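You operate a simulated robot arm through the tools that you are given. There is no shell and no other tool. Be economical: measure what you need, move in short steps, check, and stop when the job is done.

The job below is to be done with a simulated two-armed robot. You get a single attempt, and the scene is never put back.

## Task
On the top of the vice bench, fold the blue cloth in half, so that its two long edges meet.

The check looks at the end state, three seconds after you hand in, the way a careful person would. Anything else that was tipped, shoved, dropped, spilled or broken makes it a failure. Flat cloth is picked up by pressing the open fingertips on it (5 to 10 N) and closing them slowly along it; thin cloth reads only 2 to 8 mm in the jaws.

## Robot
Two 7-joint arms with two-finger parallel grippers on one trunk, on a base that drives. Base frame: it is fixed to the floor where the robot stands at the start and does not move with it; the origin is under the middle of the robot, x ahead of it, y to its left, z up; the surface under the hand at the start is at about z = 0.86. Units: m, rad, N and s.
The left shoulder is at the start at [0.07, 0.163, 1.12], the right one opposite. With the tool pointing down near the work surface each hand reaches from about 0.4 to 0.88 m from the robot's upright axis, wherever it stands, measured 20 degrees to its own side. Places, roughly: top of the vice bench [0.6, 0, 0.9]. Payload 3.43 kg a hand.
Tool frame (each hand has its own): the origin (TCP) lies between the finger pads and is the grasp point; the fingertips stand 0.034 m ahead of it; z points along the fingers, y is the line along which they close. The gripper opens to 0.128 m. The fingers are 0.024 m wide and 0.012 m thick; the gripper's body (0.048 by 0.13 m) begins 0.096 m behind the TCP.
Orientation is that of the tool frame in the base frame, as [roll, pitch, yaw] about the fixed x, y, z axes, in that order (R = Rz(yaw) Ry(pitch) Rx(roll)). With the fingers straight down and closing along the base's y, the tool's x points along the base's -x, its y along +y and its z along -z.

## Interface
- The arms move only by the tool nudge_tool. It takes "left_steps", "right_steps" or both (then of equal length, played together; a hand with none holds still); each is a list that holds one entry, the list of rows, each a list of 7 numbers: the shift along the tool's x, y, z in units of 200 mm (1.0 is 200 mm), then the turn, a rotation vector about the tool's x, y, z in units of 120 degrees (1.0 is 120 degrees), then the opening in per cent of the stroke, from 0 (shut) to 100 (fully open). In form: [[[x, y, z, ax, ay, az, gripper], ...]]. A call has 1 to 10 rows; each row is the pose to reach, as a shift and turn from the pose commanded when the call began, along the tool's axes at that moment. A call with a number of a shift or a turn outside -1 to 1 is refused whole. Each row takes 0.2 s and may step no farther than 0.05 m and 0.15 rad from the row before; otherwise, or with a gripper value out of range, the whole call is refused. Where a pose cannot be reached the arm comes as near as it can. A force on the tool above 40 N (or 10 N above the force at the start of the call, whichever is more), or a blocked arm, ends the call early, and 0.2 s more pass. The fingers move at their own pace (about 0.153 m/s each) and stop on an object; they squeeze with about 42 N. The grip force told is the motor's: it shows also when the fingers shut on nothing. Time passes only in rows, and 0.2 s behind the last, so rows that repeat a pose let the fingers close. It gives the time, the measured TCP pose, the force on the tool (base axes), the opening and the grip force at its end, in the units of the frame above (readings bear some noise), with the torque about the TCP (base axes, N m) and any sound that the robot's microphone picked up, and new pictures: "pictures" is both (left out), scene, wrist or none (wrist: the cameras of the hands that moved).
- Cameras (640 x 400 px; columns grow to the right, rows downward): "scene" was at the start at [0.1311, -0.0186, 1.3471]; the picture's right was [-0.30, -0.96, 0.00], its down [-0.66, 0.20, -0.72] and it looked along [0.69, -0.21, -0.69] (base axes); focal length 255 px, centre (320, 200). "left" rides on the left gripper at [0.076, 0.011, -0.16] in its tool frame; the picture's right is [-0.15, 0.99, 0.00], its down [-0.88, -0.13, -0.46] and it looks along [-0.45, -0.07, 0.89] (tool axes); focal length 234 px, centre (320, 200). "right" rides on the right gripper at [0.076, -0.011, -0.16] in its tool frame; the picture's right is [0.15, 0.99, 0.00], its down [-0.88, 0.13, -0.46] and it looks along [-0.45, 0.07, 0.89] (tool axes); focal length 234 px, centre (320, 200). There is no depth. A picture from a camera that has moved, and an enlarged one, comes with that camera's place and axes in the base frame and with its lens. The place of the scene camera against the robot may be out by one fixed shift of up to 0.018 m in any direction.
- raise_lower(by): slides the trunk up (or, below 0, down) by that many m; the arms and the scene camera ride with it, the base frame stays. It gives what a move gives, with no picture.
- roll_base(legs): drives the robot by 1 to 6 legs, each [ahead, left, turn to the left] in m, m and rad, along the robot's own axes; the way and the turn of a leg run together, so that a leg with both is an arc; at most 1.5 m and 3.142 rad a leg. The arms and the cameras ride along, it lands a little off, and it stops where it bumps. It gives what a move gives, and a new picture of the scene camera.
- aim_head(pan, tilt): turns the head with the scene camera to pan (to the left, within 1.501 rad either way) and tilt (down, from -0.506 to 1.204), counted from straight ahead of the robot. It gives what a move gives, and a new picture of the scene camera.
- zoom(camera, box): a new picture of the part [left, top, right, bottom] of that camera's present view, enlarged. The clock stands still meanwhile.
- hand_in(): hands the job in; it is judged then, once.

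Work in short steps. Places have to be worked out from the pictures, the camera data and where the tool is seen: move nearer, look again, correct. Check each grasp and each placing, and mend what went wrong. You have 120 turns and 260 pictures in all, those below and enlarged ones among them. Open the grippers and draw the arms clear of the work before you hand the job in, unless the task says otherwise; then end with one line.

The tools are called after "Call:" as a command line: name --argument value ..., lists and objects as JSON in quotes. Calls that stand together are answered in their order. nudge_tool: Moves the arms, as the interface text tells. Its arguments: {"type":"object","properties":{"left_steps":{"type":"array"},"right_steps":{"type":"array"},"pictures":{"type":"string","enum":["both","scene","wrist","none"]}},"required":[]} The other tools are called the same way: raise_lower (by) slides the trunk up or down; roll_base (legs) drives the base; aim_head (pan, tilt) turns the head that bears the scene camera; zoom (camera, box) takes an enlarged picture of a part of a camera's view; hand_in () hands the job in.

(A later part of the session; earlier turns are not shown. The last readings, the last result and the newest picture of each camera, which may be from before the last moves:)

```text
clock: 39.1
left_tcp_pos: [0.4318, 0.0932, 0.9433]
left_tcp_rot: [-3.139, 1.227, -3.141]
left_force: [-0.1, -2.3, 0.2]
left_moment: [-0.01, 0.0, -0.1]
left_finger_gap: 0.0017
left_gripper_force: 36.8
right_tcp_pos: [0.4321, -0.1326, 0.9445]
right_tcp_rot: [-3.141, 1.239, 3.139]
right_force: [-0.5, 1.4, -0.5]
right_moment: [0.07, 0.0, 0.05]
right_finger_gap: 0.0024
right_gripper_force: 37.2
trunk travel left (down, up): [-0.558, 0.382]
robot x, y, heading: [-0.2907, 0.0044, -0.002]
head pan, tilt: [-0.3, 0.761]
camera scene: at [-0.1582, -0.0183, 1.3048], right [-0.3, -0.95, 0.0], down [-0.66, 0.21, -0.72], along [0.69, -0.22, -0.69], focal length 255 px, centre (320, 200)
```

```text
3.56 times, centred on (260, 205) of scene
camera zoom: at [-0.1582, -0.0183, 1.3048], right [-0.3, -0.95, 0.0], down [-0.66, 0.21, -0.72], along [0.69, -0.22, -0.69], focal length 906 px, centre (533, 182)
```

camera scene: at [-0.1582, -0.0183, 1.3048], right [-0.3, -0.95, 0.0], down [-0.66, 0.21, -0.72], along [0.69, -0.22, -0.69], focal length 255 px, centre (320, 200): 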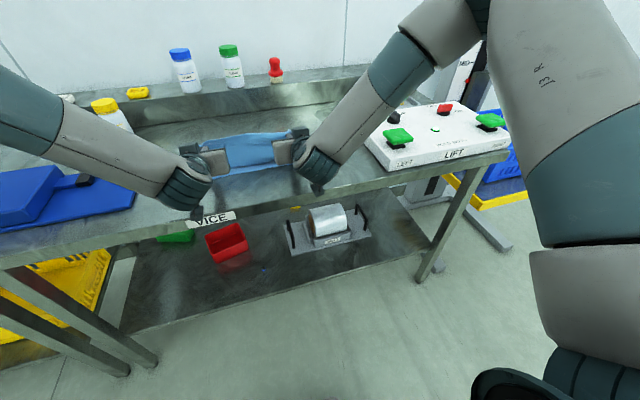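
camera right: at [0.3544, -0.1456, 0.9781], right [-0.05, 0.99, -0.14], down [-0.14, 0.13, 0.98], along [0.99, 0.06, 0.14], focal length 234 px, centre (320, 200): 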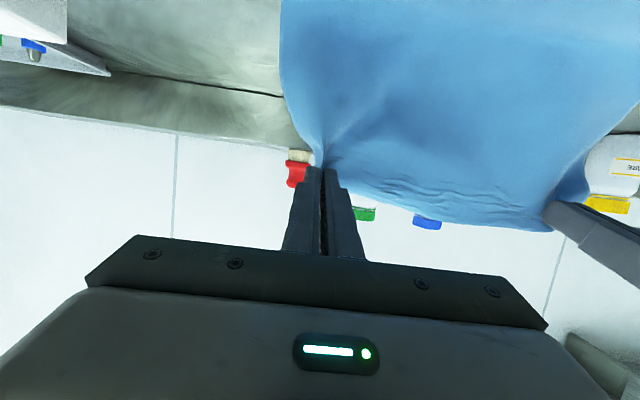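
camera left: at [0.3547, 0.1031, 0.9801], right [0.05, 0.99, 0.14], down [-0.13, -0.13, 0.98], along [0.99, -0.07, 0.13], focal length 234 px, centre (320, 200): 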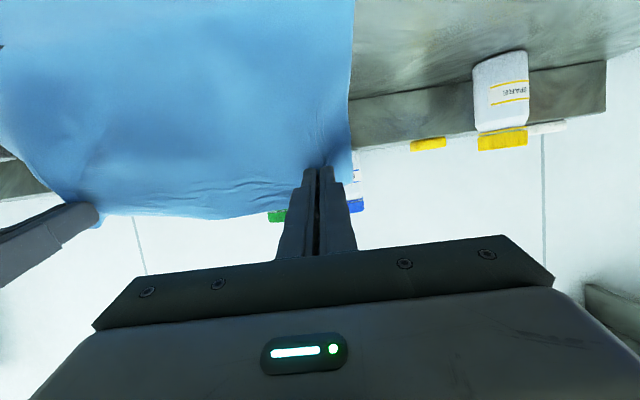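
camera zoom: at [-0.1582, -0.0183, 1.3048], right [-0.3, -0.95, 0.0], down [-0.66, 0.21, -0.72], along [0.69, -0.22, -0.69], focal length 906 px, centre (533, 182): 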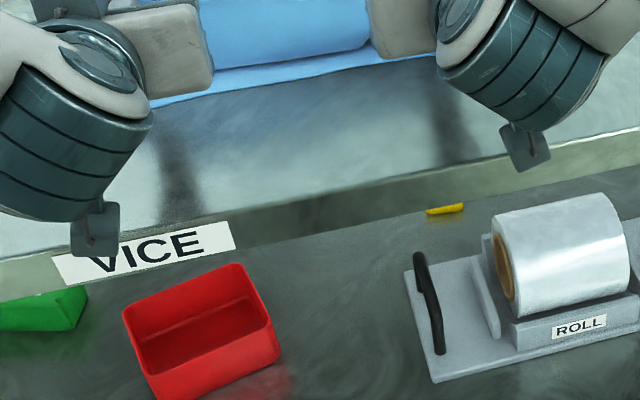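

The sheet meets the lower layer near x = 0.49 with the fingers at 0.464, so the fold is forming properly. I'll finish the descent.

Call:
raise_lower --by -0.012

Call:
roll_base --legs '[[-0.014, 0, 0]]'

Call:
raise_lower --by -0.013

Call:
roll_base --legs '[[-0.012, 0, 0]]'

Call:
raise_lower --by -0.012

Call:
zoom --camera "right" --box '[0, 0, 640, 400]'

Call:
zoom --camera "left" --box '[0, 0, 640, 400]'

Call:
zoom --camera "scene" --box '[170, 100, 350, 210]'

```text
clock: 39.7
left_tcp_pos: [0.4316, 0.0935, 0.934]
left_tcp_rot: [-3.14, 1.231, -3.142]
left_force: [-0.1, -2.7, -0.3]
left_moment: [0.03, 0.04, -0.01]
left_finger_gap: 0.0015
left_gripper_force: 36.4
right_tcp_pos: [0.4303, -0.1341, 0.9341]
right_tcp_rot: [3.14, 1.24, 3.141]
right_force: [0.3, 1.6, -0.2]
right_moment: [0.02, 0.01, 0.05]
right_finger_gap: 0.0024
right_gripper_force: 36.9
trunk travel left (down, up): [-0.546, 0.394]
robot x, y, heading: [-0.2911, 0.0012, -0.008]
head pan, tilt: [-0.3, 0.761]
```

```text
clock: 40.4
left_tcp_pos: [0.4197, 0.0927, 0.9328]
left_tcp_rot: [-3.141, 1.226, 3.14]
left_force: [0.9, -2.1, 0.5]
left_moment: [-0.03, 0.02, -0.06]
left_finger_gap: 0.0016
left_gripper_force: 36.7
right_tcp_pos: [0.4202, -0.1331, 0.9321]
right_tcp_rot: [-3.14, 1.239, 3.137]
right_force: [0.2, 2.6, -0.4]
right_moment: [0.05, -0.04, 0.08]
right_finger_gap: 0.0025
right_gripper_force: 37.3
trunk travel left (down, up): [-0.546, 0.394]
robot x, y, heading: [-0.3048, 0.0006, -0.006]
head pan, tilt: [-0.3, 0.761]
camera scene: at [-0.1714, -0.0183, 1.2928], right [-0.3, -0.95, 0.0], down [-0.66, 0.21, -0.72], along [0.69, -0.22, -0.69], focal length 255 px, centre (320, 200)
```

scene: 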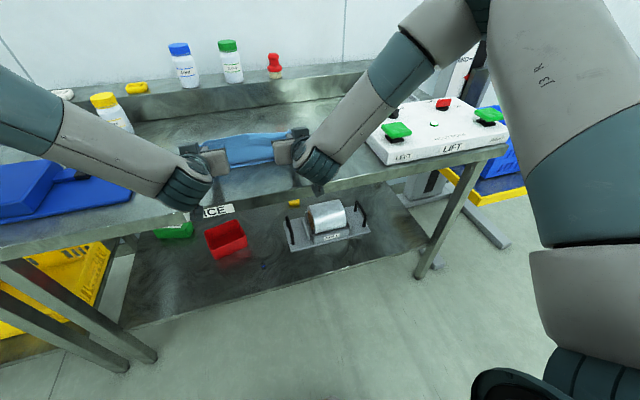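

```text
clock: 41.0
left_tcp_pos: [0.4195, 0.0922, 0.9201]
left_tcp_rot: [-3.138, 1.229, 3.14]
left_force: [0.4, -1.3, 0.1]
left_moment: [-0.04, 0.02, -0.03]
left_finger_gap: 0.0016
left_gripper_force: 36.7
right_tcp_pos: [0.4179, -0.1333, 0.9206]
right_tcp_rot: [3.141, 1.242, 3.141]
right_force: [-0.1, 2.1, 0.6]
right_moment: [0.01, -0.01, 0.05]
right_finger_gap: 0.0027
right_gripper_force: 37.1
trunk travel left (down, up): [-0.533, 0.407]
robot x, y, heading: [-0.304, 0.0006, -0.006]
head pan, tilt: [-0.3, 0.761]
```

```text
clock: 41.8
left_tcp_pos: [0.4076, 0.0928, 0.9182]
left_tcp_rot: [-3.141, 1.226, 3.14]
left_force: [0.8, -1.5, -0.3]
left_moment: [-0.01, -0.02, -0.02]
left_finger_gap: 0.0014
left_gripper_force: 35.9
right_tcp_pos: [0.4055, -0.1337, 0.9181]
right_tcp_rot: [3.141, 1.237, 3.138]
right_force: [0.1, 2.9, 0.5]
right_moment: [0.08, -0.02, 0.06]
right_finger_gap: 0.0024
right_gripper_force: 37.0
trunk travel left (down, up): [-0.533, 0.407]
robot x, y, heading: [-0.3155, -0.0006, -0.005]
head pan, tilt: [-0.3, 0.761]
camera scene: at [-0.1836, -0.0183, 1.2798], right [-0.3, -0.95, 0.0], down [-0.66, 0.21, -0.72], along [0.69, -0.22, -0.69], focal length 255 px, centre (320, 200)
```

scene: 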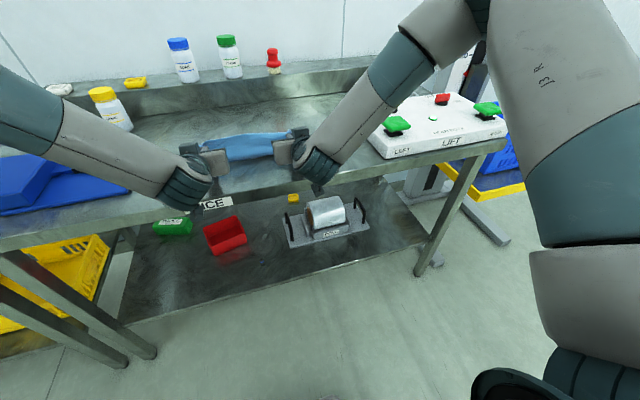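

```text
clock: 42.4
left_tcp_pos: [0.4059, 0.0924, 0.9078]
left_tcp_rot: [-3.14, 1.229, 3.14]
left_force: [-0.3, -1.3, -0.2]
left_moment: [-0.03, -0.01, -0.05]
left_finger_gap: 0.0017
left_gripper_force: 36.8
right_tcp_pos: [0.406, -0.1336, 0.9095]
right_tcp_rot: [3.142, 1.239, 3.139]
right_force: [-0.1, 0.7, -0.1]
right_moment: [0.0, 0.01, 0.07]
right_finger_gap: 0.0023
right_gripper_force: 37.3
trunk travel left (down, up): [-0.521, 0.419]
robot x, y, heading: [-0.3152, 0.0022, -0.002]
head pan, tilt: [-0.3, 0.761]
```

```text
1.00 times, centred on (320, 200) of right (not enlarged: the box is as wide or as high as the picture)
camera zoom: at [0.2304, -0.1451, 0.8878], right [-0.05, 0.99, -0.14], down [-0.14, 0.13, 0.98], along [0.99, 0.06, 0.14], focal length 234 px, centre (320, 200)
```

zoom: 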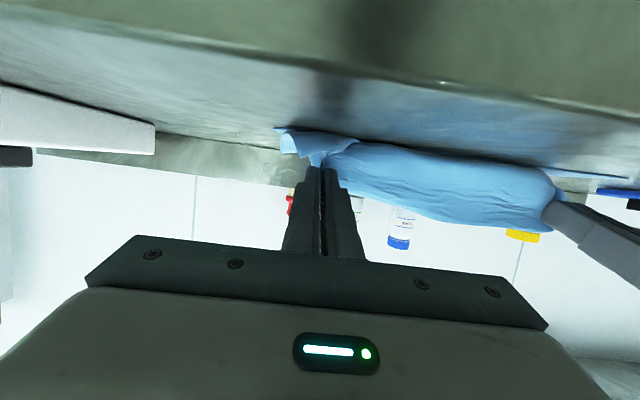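

```text
1.00 times, centred on (320, 200) of left (not enlarged: the box is as wide or as high as the picture)
camera zoom: at [0.2307, 0.1035, 0.8898], right [0.05, 0.99, 0.14], down [-0.14, -0.13, 0.98], along [0.99, -0.07, 0.13], focal length 234 px, centre (320, 200)
```

zoom: 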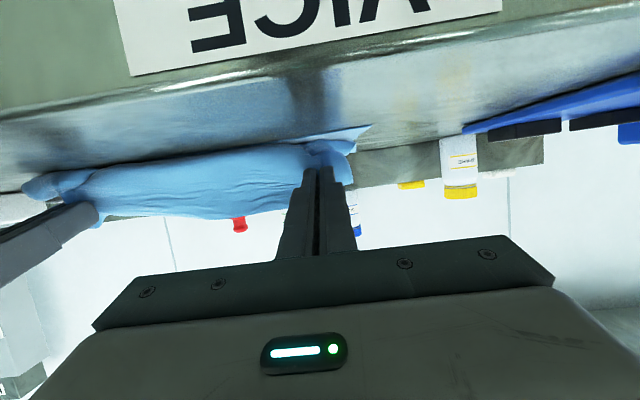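

```text
3.56 times, centred on (260, 155) of scene
camera zoom: at [-0.1854, -0.0183, 1.2682], right [-0.3, -0.95, 0.0], down [-0.66, 0.21, -0.72], along [0.69, -0.22, -0.69], focal length 906 px, centre (533, 360)
```

zoom: 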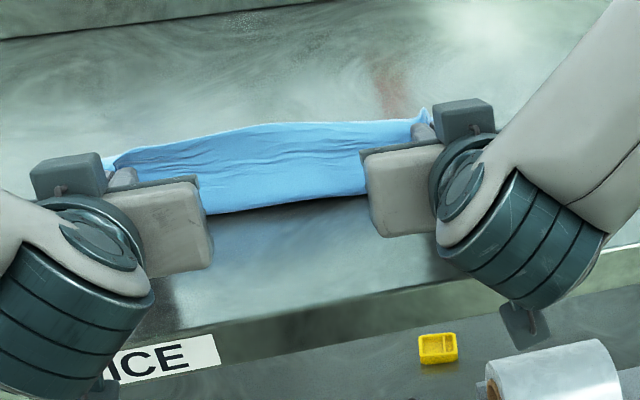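

The fingertips are just above the near edge with both grips still firm. I'll lower another 1 cm and then open both grippers slowly.

Call:
raise_lower --by -0.01

Call:
nudge_tool --left_steps '[[[0, 0, 0, 0, 0, 0, 4], [0, 0, 0, 0, 0, 0, 8], [0, 0, 0, 0, 0, 0, 12], [0, 0, 0, 0, 0, 0, 16], [0, 0, 0, 0, 0, 0, 20], [0, 0, 0, 0, 0, 0, 20]]]' --right_steps '[[[0, 0, 0, 0, 0, 0, 4], [0, 0, 0, 0, 0, 0, 8], [0, 0, 0, 0, 0, 0, 12], [0, 0, 0, 0, 0, 0, 16], [0, 0, 0, 0, 0, 0, 20], [0, 0, 0, 0, 0, 0, 20]]]' --pictures "wrist"

Call:
zoom --camera "scene" --box '[170, 100, 350, 210]'

```text
clock: 43.0
left_tcp_pos: [0.4065, 0.0931, 0.8983]
left_tcp_rot: [-3.142, 1.23, -3.14]
left_force: [-0.6, -1.5, 0.1]
left_moment: [0.02, 0.02, -0.08]
left_finger_gap: 0.002
left_gripper_force: 36.0
right_tcp_pos: [0.4057, -0.1328, 0.8982]
right_tcp_rot: [-3.141, 1.239, 3.141]
right_force: [0.3, 1.8, -0.3]
right_moment: [0.08, 0.02, 0.07]
right_finger_gap: 0.0027
right_gripper_force: 37.3
trunk travel left (down, up): [-0.511, 0.429]
robot x, y, heading: [-0.314, -0.0, -0.007]
head pan, tilt: [-0.3, 0.761]
```

```text
clock: 44.4
left_tcp_pos: [0.4065, 0.094, 0.8979]
left_tcp_rot: [-3.139, 1.228, -3.14]
left_force: [0.1, 0.1, 0.1]
left_moment: [-0.02, 0.01, -0.01]
left_finger_gap: 0.026
left_gripper_force: 0.0
right_tcp_pos: [0.4054, -0.1345, 0.8974]
right_tcp_rot: [3.141, 1.239, 3.139]
right_force: [0.3, 0.0, 0.0]
right_moment: [0.0, -0.02, -0.01]
right_finger_gap: 0.0257
right_gripper_force: 0.1
trunk travel left (down, up): [-0.511, 0.429]
robot x, y, heading: [-0.3118, -0.0008, -0.003]
head pan, tilt: [-0.3, 0.761]
camera right: at [0.2309, -0.1452, 0.8774], right [-0.05, 0.99, -0.14], down [-0.14, 0.13, 0.98], along [0.99, 0.06, 0.14], focal length 234 px, centre (320, 200)
camera left: at [0.2312, 0.1035, 0.8794], right [0.05, 0.99, 0.14], down [-0.13, -0.13, 0.98], along [0.99, -0.07, 0.13], focal length 234 px, centre (320, 200)
```

right: 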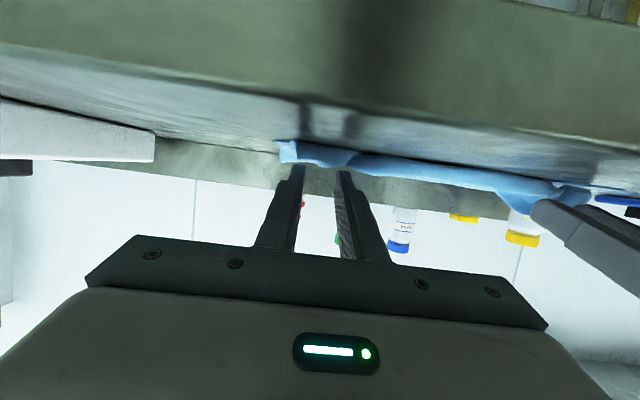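
left: 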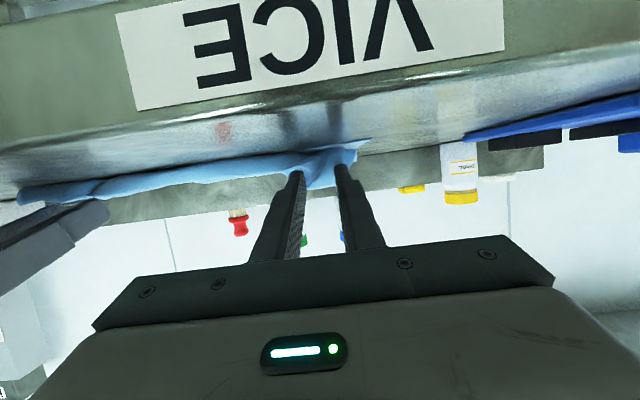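

```text
3.56 times, centred on (260, 155) of scene
camera zoom: at [-0.1847, -0.0183, 1.2581], right [-0.3, -0.95, 0.0], down [-0.66, 0.21, -0.72], along [0.69, -0.22, -0.69], focal length 906 px, centre (533, 360)
```

zoom: 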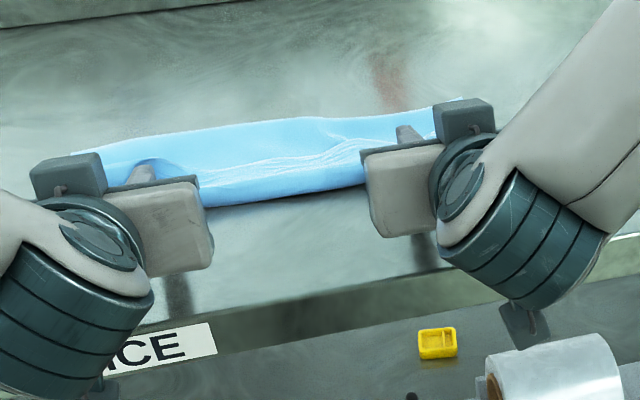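

The cloth is released. I'll back straight out and then lift for a clear view.

Call:
roll_base --legs '[[-0.16, 0, 0]]'

Call:
raise_lower --by 0.2

Call:
aim_head --pan 0.0 --tilt 0.6

Call:
zoom --camera "scene" --box '[220, 120, 420, 245]'

```text
clock: 45.8
left_tcp_pos: [0.2472, 0.0938, 0.899]
left_tcp_rot: [-3.139, 1.231, -3.14]
left_force: [-1.5, -0.6, 0.5]
left_moment: [-0.02, -0.02, 0.01]
left_finger_gap: 0.0258
left_gripper_force: 0.0
right_tcp_pos: [0.2488, -0.1308, 0.8997]
right_tcp_rot: [-3.141, 1.241, 3.139]
right_force: [-0.4, -0.2, 0.3]
right_moment: [0.01, 0.02, -0.01]
right_finger_gap: 0.0256
right_gripper_force: 0.0
trunk travel left (down, up): [-0.511, 0.429]
robot x, y, heading: [-0.4728, -0.003, -0.004]
head pan, tilt: [-0.3, 0.761]
camera scene: at [-0.3445, -0.0178, 1.2582], right [-0.3, -0.95, 0.0], down [-0.66, 0.2, -0.72], along [0.69, -0.22, -0.69], focal length 255 px, centre (320, 200)
```

scene: 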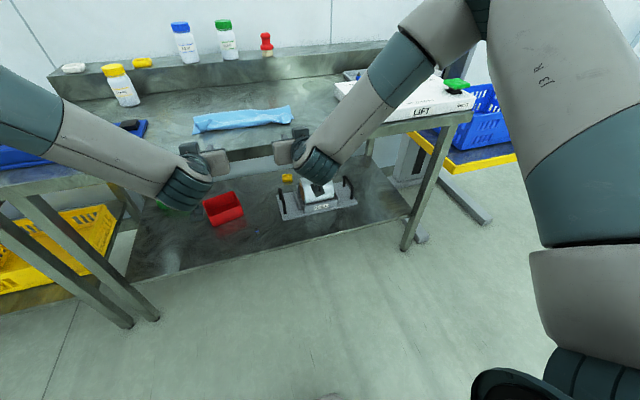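

```text
clock: 47.9
left_tcp_pos: [0.2496, 0.0944, 1.0985]
left_tcp_rot: [3.14, 1.229, -3.14]
left_force: [-0.3, -0.8, -0.5]
left_moment: [-0.02, 0.02, -0.02]
left_finger_gap: 0.0256
left_gripper_force: 0.0
right_tcp_pos: [0.2486, -0.1319, 1.0989]
right_tcp_rot: [-3.14, 1.24, 3.141]
right_force: [0.8, -0.9, -0.4]
right_moment: [-0.01, -0.01, -0.01]
right_finger_gap: 0.0256
right_gripper_force: 0.0
trunk travel left (down, up): [-0.711, 0.229]
robot x, y, heading: [-0.4753, -0.0011, 0.001]
head pan, tilt: [-0.3, 0.761]
```

```text
clock: 48.7
left_tcp_pos: [0.2479, 0.0931, 1.0976]
left_tcp_rot: [-3.14, 1.229, -3.141]
left_force: [-0.6, -0.2, 0.7]
left_moment: [0.03, 0.04, 0.03]
left_finger_gap: 0.0258
left_gripper_force: 0.0
right_tcp_pos: [0.2477, -0.1333, 1.0985]
right_tcp_rot: [-3.14, 1.239, 3.139]
right_force: [0.5, 0.5, 0.5]
right_moment: [0.01, -0.01, 0.02]
right_finger_gap: 0.0255
right_gripper_force: 0.1
trunk travel left (down, up): [-0.711, 0.229]
robot x, y, heading: [-0.4723, 0.0036, -0.002]
head pan, tilt: [0.0, 0.6]
camera scene: at [-0.3338, 0.0065, 1.4718], right [0.0, -1.0, 0.0], down [-0.57, 0.0, -0.82], along [0.82, 0.0, -0.57], focal length 255 px, centre (320, 200)
```

scene: 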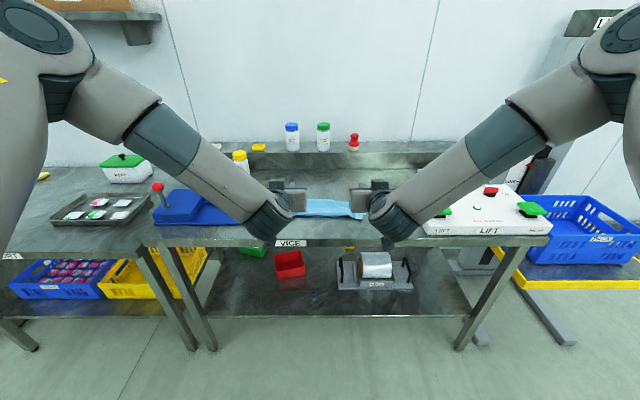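

```text
3.20 times, centred on (320, 182) of scene
camera zoom: at [-0.3338, 0.0065, 1.4718], right [0.0, -1.0, 0.0], down [-0.57, 0.0, -0.82], along [0.82, 0.0, -0.57], focal length 816 px, centre (320, 256)
```

zoom: 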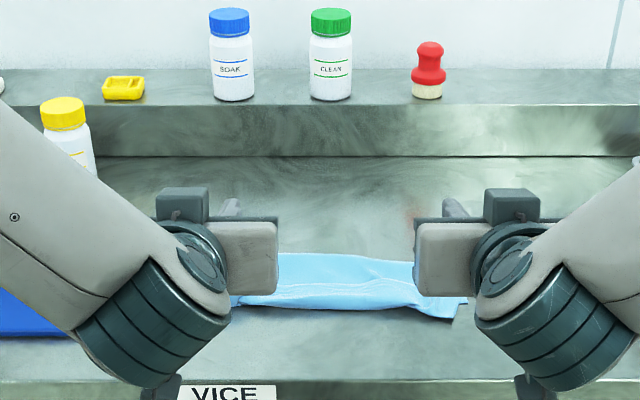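

I need a better look, so I'll turn the hands back to pointing down while clear of the bench, then drive forward over the cloth.

Call:
nudge_tool --left_steps '[[[0, 0.02, 0, 0, 0.065, 0, 30], [0, 0.04, 0, 0, 0.13, 0, 30], [0, 0.06, 0, 0, 0.195, 0, 30], [0, 0.08, 0, 0, 0.26, 0, 30], [0, 0.1, 0, 0, 0.325, 0, 30], [0, 0.12, 0, 0, 0.39, 0, 30], [0, 0.14, 0, 0, 0.455, 0, 30], [0, 0.16, 0, 0, 0.52, 0, 30], [0, 0.18, 0, 0, 0.585, 0, 30], [0, 0.18, 0, 0, 0.585, 0, 30]]]' --right_steps '[[[0, -0.02, 0, 0, 0.065, 0, 30], [0, -0.04, 0, 0, 0.13, 0, 30], [0, -0.06, 0, 0, 0.195, 0, 30], [0, -0.08, 0, 0, 0.26, 0, 30], [0, -0.1, 0, 0, 0.325, 0, 30], [0, -0.12, 0, 0, 0.39, 0, 30], [0, -0.14, 0, 0, 0.455, 0, 30], [0, -0.16, 0, 0, 0.52, 0, 30], [0, -0.18, 0, 0, 0.59, 0, 30], [0, -0.18, 0, 0, 0.59, 0, 30]]]' --pictures "none"

Call:
roll_base --legs '[[0.22, 0, 0]]'

Call:
zoom --camera "left" --box '[0, 0, 640, 400]'

Call:
zoom --camera "right" --box '[0, 0, 640, 400]'

```text
clock: 50.9
left_tcp_pos: [0.246, 0.1297, 1.0987]
left_tcp_rot: [3.141, 0.004, 3.141]
left_force: [-0.5, -0.3, 0.3]
left_moment: [-0.01, 0.0, 0.0]
left_finger_gap: 0.0384
left_gripper_force: 0.2
right_tcp_pos: [0.2451, -0.1678, 1.0994]
right_tcp_rot: [3.141, 0.004, 3.141]
right_force: [-1.2, -1.1, 0.2]
right_moment: [-0.01, -0.05, 0.02]
right_finger_gap: 0.0386
right_gripper_force: 0.1
trunk travel left (down, up): [-0.711, 0.229]
robot x, y, heading: [-0.4773, 0.0031, -0.003]
head pan, tilt: [0.0, 0.6]
```

```text
clock: 52.6
left_tcp_pos: [0.4687, 0.1315, 1.0983]
left_tcp_rot: [3.141, 0.004, -3.14]
left_force: [-0.6, -0.2, 0.5]
left_moment: [-0.02, 0.01, 0.02]
left_finger_gap: 0.0384
left_gripper_force: 0.0
right_tcp_pos: [0.4686, -0.1668, 1.0982]
right_tcp_rot: [-3.141, 0.006, 3.142]
right_force: [-0.6, 0.7, 0.6]
right_moment: [0.0, 0.01, 0.01]
right_finger_gap: 0.0384
right_gripper_force: 0.1
trunk travel left (down, up): [-0.711, 0.229]
robot x, y, heading: [-0.2492, 0.006, -0.001]
head pan, tilt: [0.0, 0.6]
camera scene: at [-0.113, 0.0067, 1.472], right [0.0, -1.0, 0.0], down [-0.56, 0.0, -0.83], along [0.83, 0.0, -0.56], focal length 255 px, centre (320, 200)
```

scene: 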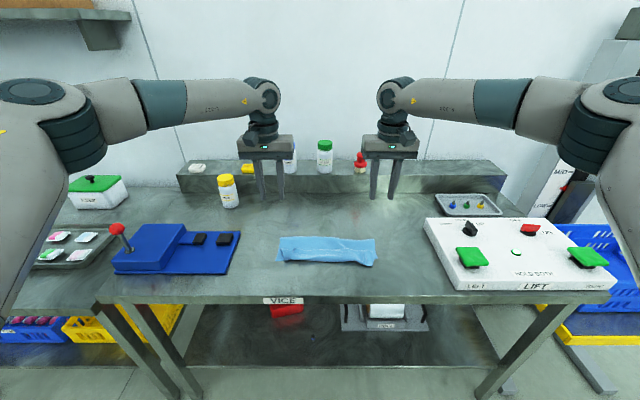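

```text
1.00 times, centred on (320, 200) of left (not enlarged: the box is as wide or as high as the picture)
camera zoom: at [0.3921, 0.1417, 1.2566], right [0.14, 0.99, 0.0], down [0.88, -0.13, 0.46], along [0.46, -0.07, -0.89], focal length 234 px, centre (320, 200)
```

zoom: 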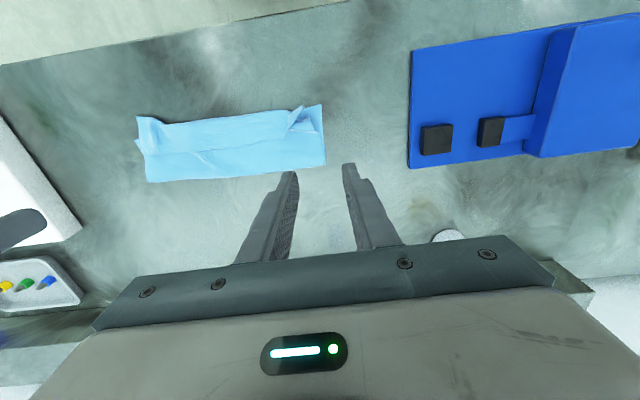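

```text
1.00 times, centred on (320, 200) of right (not enlarged: the box is as wide or as high as the picture)
camera zoom: at [0.3924, -0.1788, 1.2566], right [-0.15, 0.99, 0.0], down [0.88, 0.13, 0.46], along [0.45, 0.07, -0.89], focal length 234 px, centre (320, 200)
```

zoom: 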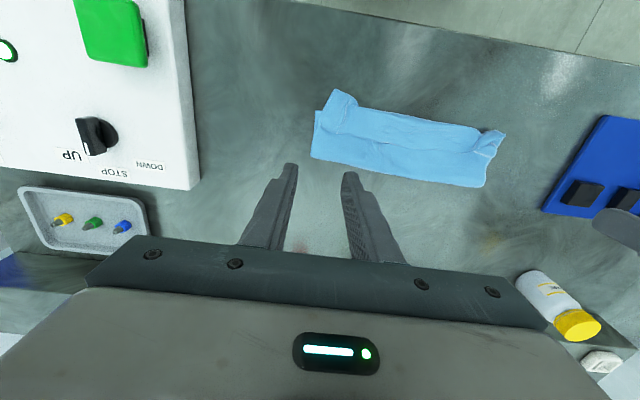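

Call:
zoom --camera "left" --box '[110, 80, 350, 230]'

Call:
zoom --camera "right" --box '[290, 70, 530, 220]'

Call:
zoom --camera "scene" --box '[260, 210, 396, 295]'

```text
2.67 times, centred on (230, 155) of left
camera zoom: at [0.3921, 0.1417, 1.2566], right [0.14, 0.99, 0.0], down [0.88, -0.13, 0.46], along [0.46, -0.07, -0.89], focal length 624 px, centre (560, 320)
```

zoom: 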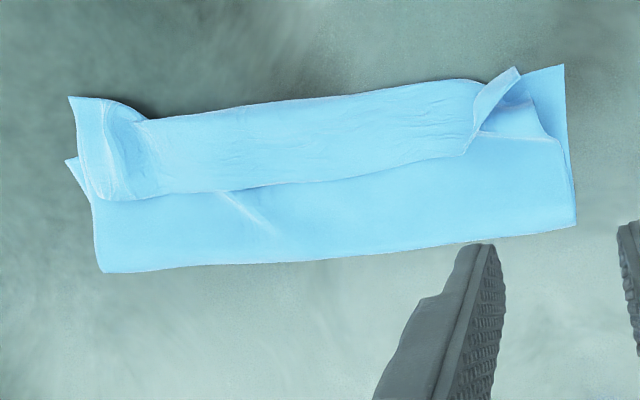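

```text
2.67 times, centred on (410, 145) of right
camera zoom: at [0.3924, -0.1788, 1.2566], right [-0.15, 0.99, 0.0], down [0.88, 0.13, 0.46], along [0.45, 0.07, -0.89], focal length 624 px, centre (80, 347)
```

zoom: 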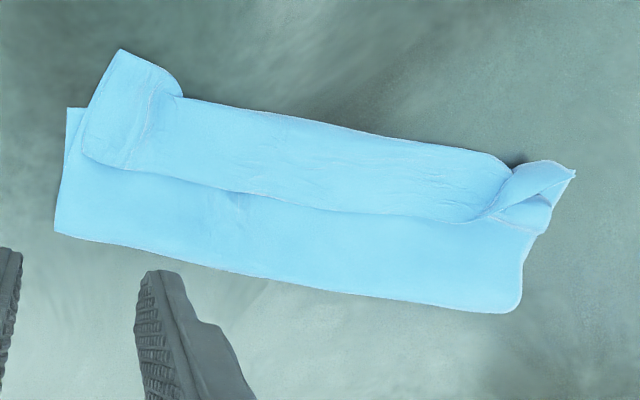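

```text
4.71 times, centred on (328, 252) of scene
camera zoom: at [-0.113, 0.0067, 1.472], right [0.0, -1.0, 0.0], down [-0.56, 0.0, -0.83], along [0.83, 0.0, -0.56], focal length 1200 px, centre (282, -47)
```

zoom: 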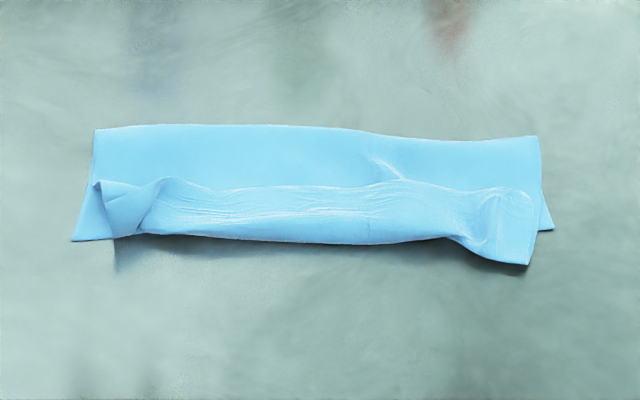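

The pinch points were too far in from the edge, so a 5 cm strip has curled back on top and the crease sits at 0.523, too near. I'll unfold the cloth and redo the fold with the pinch right on the edge and a low carry. First I'll hover both hands over the curled strip at x ≈ 0.46.

Call:
nudge_tool --left_steps '[[[0.009, -0.0615, 0.183, 0, 0, 0, 30], [0.0175, -0.123, 0.366, 0, 0, 0, 30], [0.026, -0.1845, 0.549, 0, 0, 0, 30], [0.035, -0.246, 0.732, 0, 0, 0, 30], [0.0435, -0.3075, 0.9, 0, 0, 0, 30]]]' --right_steps '[[[0.009, 0.057, 0.183, 0, 0, 0, 30], [0.0175, 0.114, 0.366, 0, 0, 0, 30], [0.026, 0.17, 0.549, 0, 0, 0, 30], [0.035, 0.227, 0.732, 0, 0, 0, 30], [0.043, 0.284, 0.9, 0, 0, 0, 30]]]' --pictures "wrist"

```text
clock: 53.8
left_tcp_pos: [0.4634, 0.07, 0.9166]
left_tcp_rot: [3.141, 0.005, -3.139]
left_force: [-0.5, -0.1, -0.1]
left_moment: [-0.01, 0.06, 0.0]
left_finger_gap: 0.0383
left_gripper_force: 0.0
right_tcp_pos: [0.4631, -0.1131, 0.9155]
right_tcp_rot: [-3.141, 0.003, 3.141]
right_force: [-0.3, 0.0, 0.6]
right_moment: [0.01, 0.03, 0.03]
right_finger_gap: 0.0385
right_gripper_force: 0.0
trunk travel left (down, up): [-0.711, 0.229]
robot x, y, heading: [-0.251, -0.0017, -0.003]
head pan, tilt: [0.0, 0.6]
camera right: at [0.3867, -0.1256, 1.0741], right [-0.15, 0.99, 0.0], down [0.88, 0.13, 0.46], along [0.45, 0.07, -0.89], focal length 234 px, centre (320, 200)
camera left: at [0.388, 0.08, 1.0741], right [0.14, 0.99, 0.0], down [0.88, -0.13, 0.46], along [0.45, -0.07, -0.89], focal length 234 px, centre (320, 200)
```

right: 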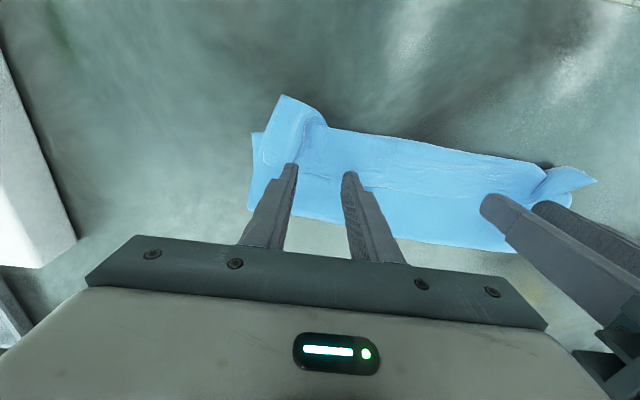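
left: 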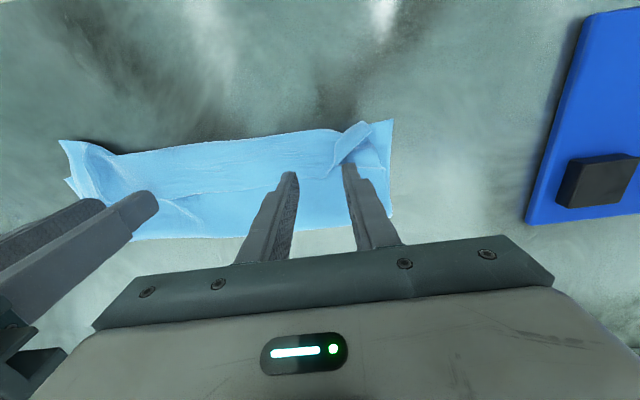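

The strip spans x 0.427–0.475. I'll centre the hands at about 0.452 and lower to contact.

Call:
nudge_tool --left_steps '[[[0.055, -0.05, 0.03, 0, 0, 0, 30], [0.055, -0.05, 0.06, 0, 0, 0, 30], [0.055, -0.05, 0.075, 0, 0, 0, 30], [0.055, -0.05, 0.085, 0, 0, 0, 30]]]' --right_steps '[[[0.055, 0, 0.03, 0, 0, 0, 30], [0.055, 0, 0.06, 0, 0, 0, 30], [0.055, 0, 0.075, 0, 0, 0, 30], [0.055, 0, 0.085, 0, 0, 0, 30]]]' --pictures "none"

```text
clock: 54.8
left_tcp_pos: [0.4509, 0.0596, 0.9009]
left_tcp_rot: [3.141, 0.001, -3.14]
left_force: [0.3, -1.0, 1.4]
left_moment: [0.02, 0.01, -0.01]
left_finger_gap: 0.0388
left_gripper_force: 0.0
right_tcp_pos: [0.4515, -0.1111, 0.901]
right_tcp_rot: [-3.141, 0.003, -3.14]
right_force: [0.6, 0.2, 0.4]
right_moment: [0.0, 0.01, 0.0]
right_finger_gap: 0.0383
right_gripper_force: 0.0
trunk travel left (down, up): [-0.711, 0.229]
robot x, y, heading: [-0.2513, 0.0006, 0.001]
head pan, tilt: [0.0, 0.6]
```

Call:
nudge_tool --left_steps '[[[0, 0, 0.008, 0, 0, 0, 30], [0, 0, 0.013, 0, 0, 0, 30]]]' --right_steps '[[[0, 0, 0.01, 0, 0, 0, 30], [0, 0, 0.016, 0, 0, 0, 30]]]' --pictures "none"

```text
clock: 55.4
left_tcp_pos: [0.4496, 0.0599, 0.8997]
left_tcp_rot: [3.14, 0.006, -3.139]
left_force: [0.8, 0.3, 0.7]
left_moment: [-0.01, -0.02, -0.02]
left_finger_gap: 0.0385
left_gripper_force: 0.1
right_tcp_pos: [0.451, -0.1105, 0.8968]
right_tcp_rot: [3.14, 0.006, 3.141]
right_force: [-0.7, -1.3, 2.5]
right_moment: [-0.04, -0.03, 0.0]
right_finger_gap: 0.0384
right_gripper_force: 0.4
trunk travel left (down, up): [-0.711, 0.229]
robot x, y, heading: [-0.2542, 0.004, 0.002]
head pan, tilt: [0.0, 0.6]
```

Call:
nudge_tool --left_steps '[[[0, 0, 0.008, 0, 0, 0, 30], [0, 0, 0.012, 0, 0, 0, 30]]]' --right_steps '[[[0, 0, 0.003, 0, 0, 0, 30], [0, 0, 0.004, 0, 0, 0, 30]]]' --pictures "none"

```text
clock: 56.0
left_tcp_pos: [0.4505, 0.0596, 0.897]
left_tcp_rot: [-3.141, 0.007, -3.139]
left_force: [1.3, -0.4, 10.0]
left_moment: [-0.01, -0.01, -0.03]
left_finger_gap: 0.0383
left_gripper_force: 0.0
right_tcp_pos: [0.4492, -0.1098, 0.8972]
right_tcp_rot: [-3.141, 0.005, -3.141]
right_force: [1.6, -1.1, 3.1]
right_moment: [-0.04, -0.03, 0.02]
right_finger_gap: 0.0385
right_gripper_force: 0.0
trunk travel left (down, up): [-0.711, 0.229]
robot x, y, heading: [-0.2558, 0.0047, -0.0]
head pan, tilt: [0.0, 0.6]
```

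Both hands are in contact, with the left at 10 N and the right at 3 N. I'll close slowly while adding slight pressure on the right.

Call:
nudge_tool --left_steps '[[[0, 0, 0, 0, 0, 0, 27], [0, 0, 0, 0, 0, 0, 24], [0, 0, 0, 0, 0, 0, 21], [0, 0, 0, 0, 0, 0, 18], [0, 0, 0, 0, 0, 0, 15], [0, 0, 0, 0, 0, 0, 12], [0, 0, 0, 0, 0, 0, 8], [0, 0, 0, 0, 0, 0, 4], [0, 0, 0, 0, 0, 0, 0], [0, 0, 0, 0, 0, 0, 0]]]' --right_steps '[[[0, 0, 0.004, 0, 0, 0, 30], [0, 0, 0.004, 0, 0, 0, 26], [0, 0, 0.004, 0, 0, 0, 22], [0, 0, 0.004, 0, 0, 0, 18], [0, 0, 0.004, 0, 0, 0, 15], [0, 0, 0.004, 0, 0, 0, 12], [0, 0, 0.004, 0, 0, 0, 8], [0, 0, 0.004, 0, 0, 0, 4], [0, 0, 0.004, 0, 0, 0, 0], [0, 0, 0.004, 0, 0, 0, 0]]]' --pictures "wrist"

```text
clock: 58.2
left_tcp_pos: [0.4501, 0.0595, 0.8972]
left_tcp_rot: [-3.14, 0.005, -3.14]
left_force: [1.7, -3.6, 15.6]
left_moment: [-0.09, 0.06, 0.01]
left_finger_gap: 0.0031
left_gripper_force: 37.7
right_tcp_pos: [0.4499, -0.1095, 0.8965]
right_tcp_rot: [-3.141, 0.006, 3.141]
right_force: [-0.8, -0.4, 7.6]
right_moment: [0.0, 0.01, -0.04]
right_finger_gap: 0.0001
right_gripper_force: 32.3
trunk travel left (down, up): [-0.711, 0.229]
robot x, y, heading: [-0.2538, -0.003, -0.002]
head pan, tilt: [0.0, 0.6]
camera right: at [0.3727, -0.1223, 1.0556], right [-0.15, 0.99, 0.0], down [0.88, 0.13, 0.46], along [0.46, 0.07, -0.89], focal length 234 px, centre (320, 200)
camera left: at [0.3727, 0.0696, 1.0559], right [0.14, 0.99, 0.0], down [0.88, -0.13, 0.46], along [0.46, -0.07, -0.89], focal length 234 px, centre (320, 200)
```

right: 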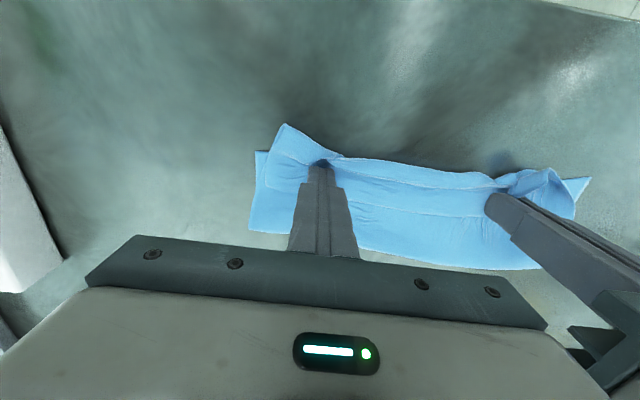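
left: 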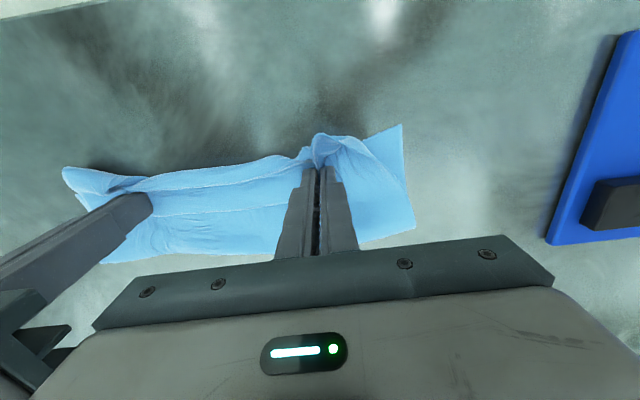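

The left holds at 3.1 mm, but the right slipped. I'll reopen the right, shift it 8 mm away from the near fold, press to about 10 N and try again.

Call:
nudge_tool --right_steps '[[[0, 0, -0.04, 0, 0, 0, 0], [-0.04, 0, -0.04, 0, 0, 0, 31], [-0.04, 0, -0.04, 0, 0, 0, 31], [-0.04, 0, -0.015, 0, 0, 0, 31], [-0.04, 0, 0.0, 0, 0, 0, 31], [-0.04, 0, 0.006, 0, 0, 0, 31]]]' --pictures "wrist"

```text
clock: 59.6
left_tcp_pos: [0.4481, 0.0591, 0.8981]
left_tcp_rot: [3.141, 0.007, -3.138]
left_force: [3.1, -1.7, 16.1]
left_moment: [-0.04, 0.01, 0.03]
left_finger_gap: 0.0029
left_gripper_force: 37.5
right_tcp_pos: [0.4577, -0.1106, 0.8983]
right_tcp_rot: [3.141, 0.007, -3.142]
right_force: [-1.5, -3.1, 10.6]
right_moment: [-0.16, 0.12, -0.01]
right_finger_gap: 0.0397
right_gripper_force: 0.1
trunk travel left (down, up): [-0.711, 0.229]
robot x, y, heading: [-0.2538, 0.0014, -0.003]
head pan, tilt: [0.0, 0.6]
camera right: at [0.3806, -0.1222, 1.0555], right [-0.15, 0.99, 0.0], down [0.88, 0.13, 0.46], along [0.46, 0.07, -0.89], focal length 234 px, centre (320, 200)
```

right: 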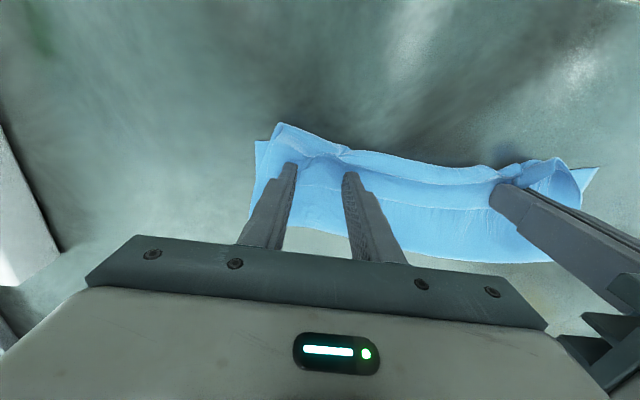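

Call:
nudge_tool --right_steps '[[[0, 0, 0.002, 0, 0, 0, 28], [0, 0, 0.003, 0, 0, 0, 25], [0, 0, 0.003, 0, 0, 0, 22], [0, 0, 0.003, 0, 0, 0, 19], [0, 0, 0.003, 0, 0, 0, 16], [0, 0, 0.003, 0, 0, 0, 13], [0, 0, 0.003, 0, 0, 0, 10], [0, 0, 0.003, 0, 0, 0, 6], [0, 0, 0.003, 0, 0, 0, 2], [0, 0, 0.003, 0, 0, 0, 0]]]' --pictures "wrist"

```text
clock: 61.8
left_tcp_pos: [0.4478, 0.0592, 0.8992]
left_tcp_rot: [-3.138, 0.006, -3.141]
left_force: [0.6, -18.6, 6.3]
left_moment: [-0.57, 0.05, 0.06]
left_finger_gap: 0.0032
left_gripper_force: 37.5
right_tcp_pos: [0.4549, -0.1081, 0.8968]
right_tcp_rot: [3.138, 0.008, -3.141]
right_force: [-1.2, 16.9, 26.5]
right_moment: [0.52, 0.24, 0.0]
right_finger_gap: 0.0035
right_gripper_force: 37.4
trunk travel left (down, up): [-0.711, 0.229]
robot x, y, heading: [-0.2548, 0.0014, -0.001]
head pan, tilt: [0.0, 0.6]
camera right: at [0.3795, -0.1208, 1.0551], right [-0.15, 0.99, 0.0], down [0.88, 0.13, 0.46], along [0.46, 0.07, -0.89], focal length 234 px, centre (320, 200)
```

right: 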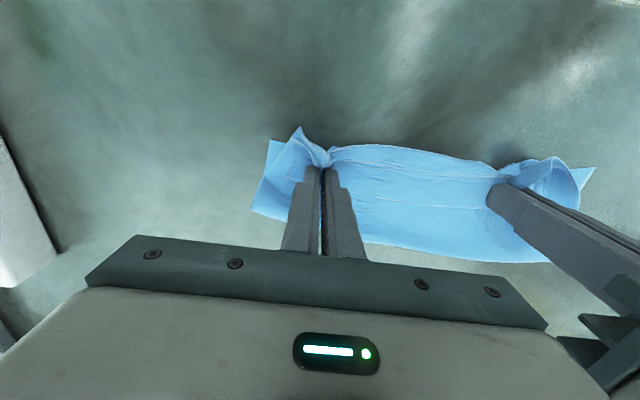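

Both hold at about 3 mm. I'll bring the hands together slightly to ease the 17 N stretch, then lift about 9 cm and look.

Call:
nudge_tool --left_steps '[[[0, -0.025, -0.02, 0, 0, 0, 0], [0, -0.035, -0.08, 0, 0, 0, 0], [0, -0.035, -0.2, 0, 0, 0, 0], [0, -0.035, -0.33, 0, 0, 0, 0], [0, -0.035, -0.45, 0, 0, 0, 0]]]' --right_steps '[[[0, 0.025, -0.02, 0, 0, 0, 0], [0, 0.035, -0.08, 0, 0, 0, 0], [0, 0.035, -0.2, 0, 0, 0, 0], [0, 0.035, -0.33, 0, 0, 0, 0], [0, 0.035, -0.45, 0, 0, 0, 0]]]' --pictures "both"

Call:
zoom --camera "scene" --box '[240, 170, 400, 295]'

```text
clock: 63.0
left_tcp_pos: [0.4496, 0.0543, 0.9867]
left_tcp_rot: [-3.141, 0.003, -3.141]
left_force: [0.1, 0.1, 0.1]
left_moment: [0.02, -0.02, -0.03]
left_finger_gap: 0.0029
left_gripper_force: 37.4
right_tcp_pos: [0.4593, -0.1037, 0.9848]
right_tcp_rot: [-3.14, 0.004, 3.141]
right_force: [-0.6, 0.0, 0.5]
right_moment: [0.01, -0.05, 0.02]
right_finger_gap: 0.003
right_gripper_force: 38.0
trunk travel left (down, up): [-0.711, 0.229]
robot x, y, heading: [-0.2521, 0.0001, -0.003]
head pan, tilt: [0.0, 0.6]
camera scene: at [-0.1132, 0.0068, 1.4718], right [0.0, -1.0, 0.0], down [-0.56, 0.0, -0.83], along [0.83, 0.0, -0.56], focal length 255 px, centre (320, 200)
camera right: at [0.3827, -0.1164, 1.1437], right [-0.15, 0.99, 0.0], down [0.88, 0.13, 0.46], along [0.45, 0.07, -0.89], focal length 234 px, centre (320, 200)
camera left: at [0.374, 0.0641, 1.1453], right [0.14, 0.99, 0.0], down [0.88, -0.13, 0.46], along [0.45, -0.07, -0.89], focal length 234 px, centre (320, 200)
```

scene: 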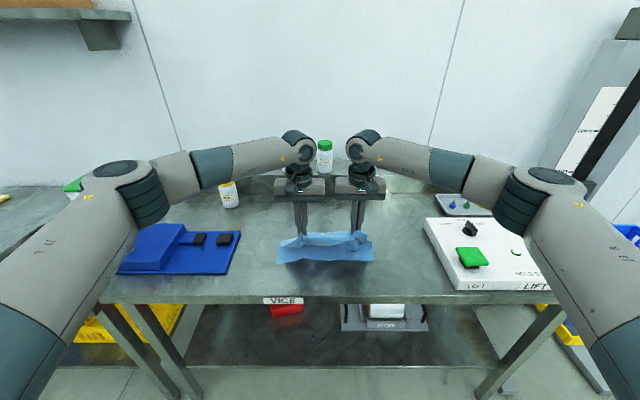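
right: 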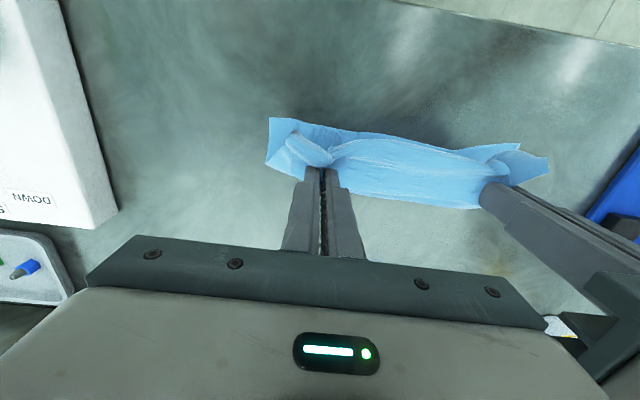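
left: 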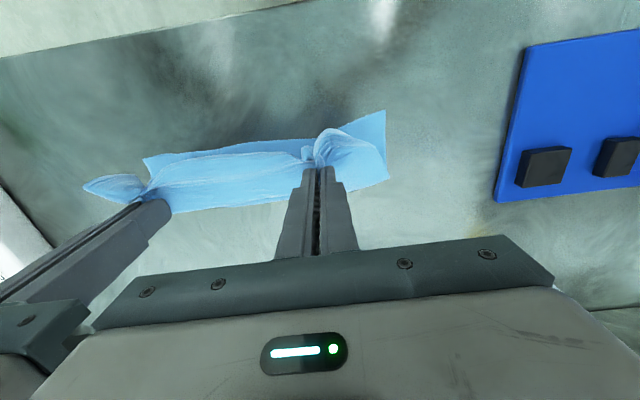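

```text
3.20 times, centred on (320, 232) of scene
camera zoom: at [-0.1132, 0.0068, 1.4718], right [0.0, -1.0, 0.0], down [-0.56, 0.0, -0.83], along [0.83, 0.0, -0.56], focal length 816 px, centre (320, 96)
```

zoom: 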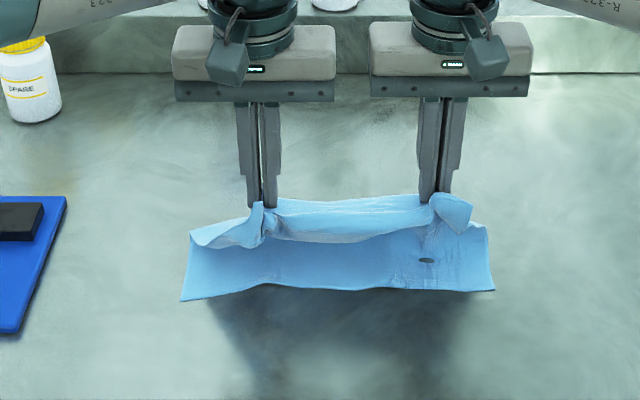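

Only the upper layer came up, and the lower half stays flat. I'll drive forward 0.205 m at this height to carry the edge back out and unfold the cloth.

Call:
roll_base --legs '[[0.205, 0, 0]]'

Call:
nudge_tool --left_steps '[[[0, 0, 0.1, 0, 0, 0, 0], [0, 0, 0.2, 0, 0, 0, 0], [0, 0, 0.3, 0, 0, 0, 0]]]' --right_steps '[[[0, 0, 0.1, 0, 0, 0, 0], [0, 0, 0.2, 0, 0, 0, 0], [0, 0, 0.3, 0, 0, 0, 0]]]' --pictures "both"

```text
clock: 64.7
left_tcp_pos: [0.6572, 0.0575, 0.9853]
left_tcp_rot: [-3.139, 0.001, -3.138]
left_force: [0.4, 0.7, 1.1]
left_moment: [0.03, 0.0, 0.01]
left_finger_gap: 0.0029
left_gripper_force: 37.8
right_tcp_pos: [0.6646, -0.1003, 0.9852]
right_tcp_rot: [3.141, 0.003, -3.137]
right_force: [0.0, 0.9, 0.7]
right_moment: [0.02, 0.02, 0.03]
right_finger_gap: 0.003
right_gripper_force: 37.7
trunk travel left (down, up): [-0.711, 0.229]
robot x, y, heading: [-0.0444, 0.0015, 0.003]
head pan, tilt: [0.0, 0.6]
camera scene: at [0.0924, 0.0079, 1.4719], right [0.0, -1.0, 0.0], down [-0.56, 0.0, -0.83], along [0.83, 0.0, -0.56], focal length 255 px, centre (320, 200)
```

scene: 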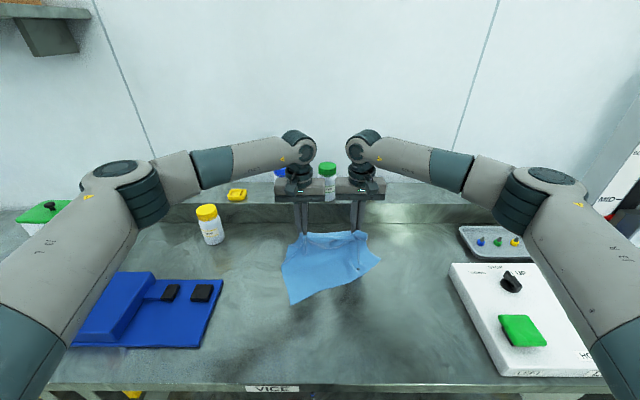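

```text
clock: 65.5
left_tcp_pos: [0.6561, 0.0575, 0.9259]
left_tcp_rot: [3.141, 0.006, -3.135]
left_force: [1.1, 0.0, 0.3]
left_moment: [0.03, 0.02, -0.01]
left_finger_gap: 0.0031
left_gripper_force: 37.7
right_tcp_pos: [0.6667, -0.0991, 0.9246]
right_tcp_rot: [3.141, 0.005, -3.136]
right_force: [0.5, -0.3, 0.4]
right_moment: [0.01, 0.01, 0.01]
right_finger_gap: 0.003
right_gripper_force: 37.5
trunk travel left (down, up): [-0.711, 0.229]
robot x, y, heading: [-0.0437, 0.002, 0.006]
head pan, tilt: [0.0, 0.6]
camera scene: at [0.0938, 0.008, 1.4718], right [0.0, -1.0, 0.0], down [-0.57, 0.0, -0.82], along [0.82, 0.0, -0.57], focal length 255 px, centre (320, 200)
camera right: at [0.5911, -0.1124, 1.0834], right [-0.15, 0.99, 0.0], down [0.88, 0.14, 0.46], along [0.45, 0.07, -0.89], focal length 234 px, centre (320, 200)
camera left: at [0.5806, 0.0675, 1.0845], right [0.14, 0.99, 0.0], down [0.88, -0.12, 0.46], along [0.45, -0.06, -0.89], focal length 234 px, centre (320, 200)
```

scene: 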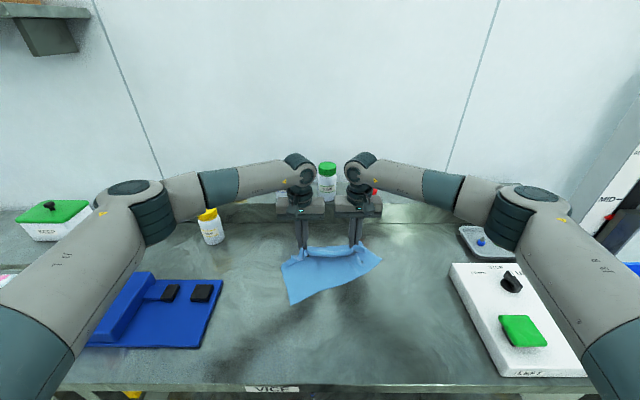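
right: 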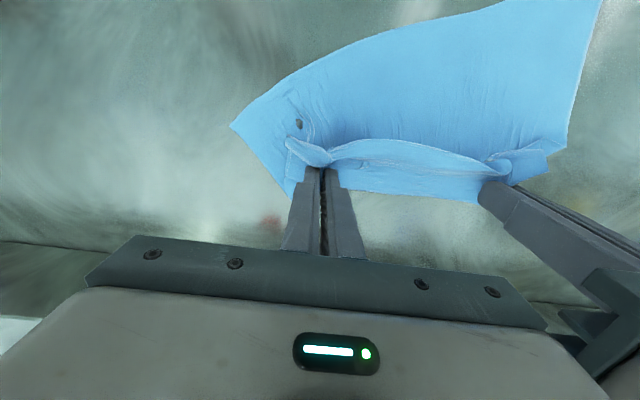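
left: 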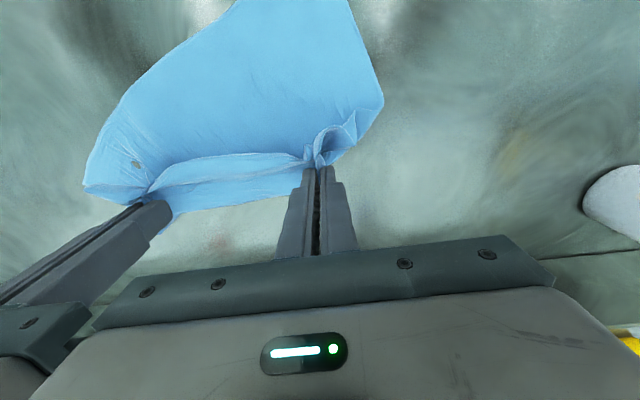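

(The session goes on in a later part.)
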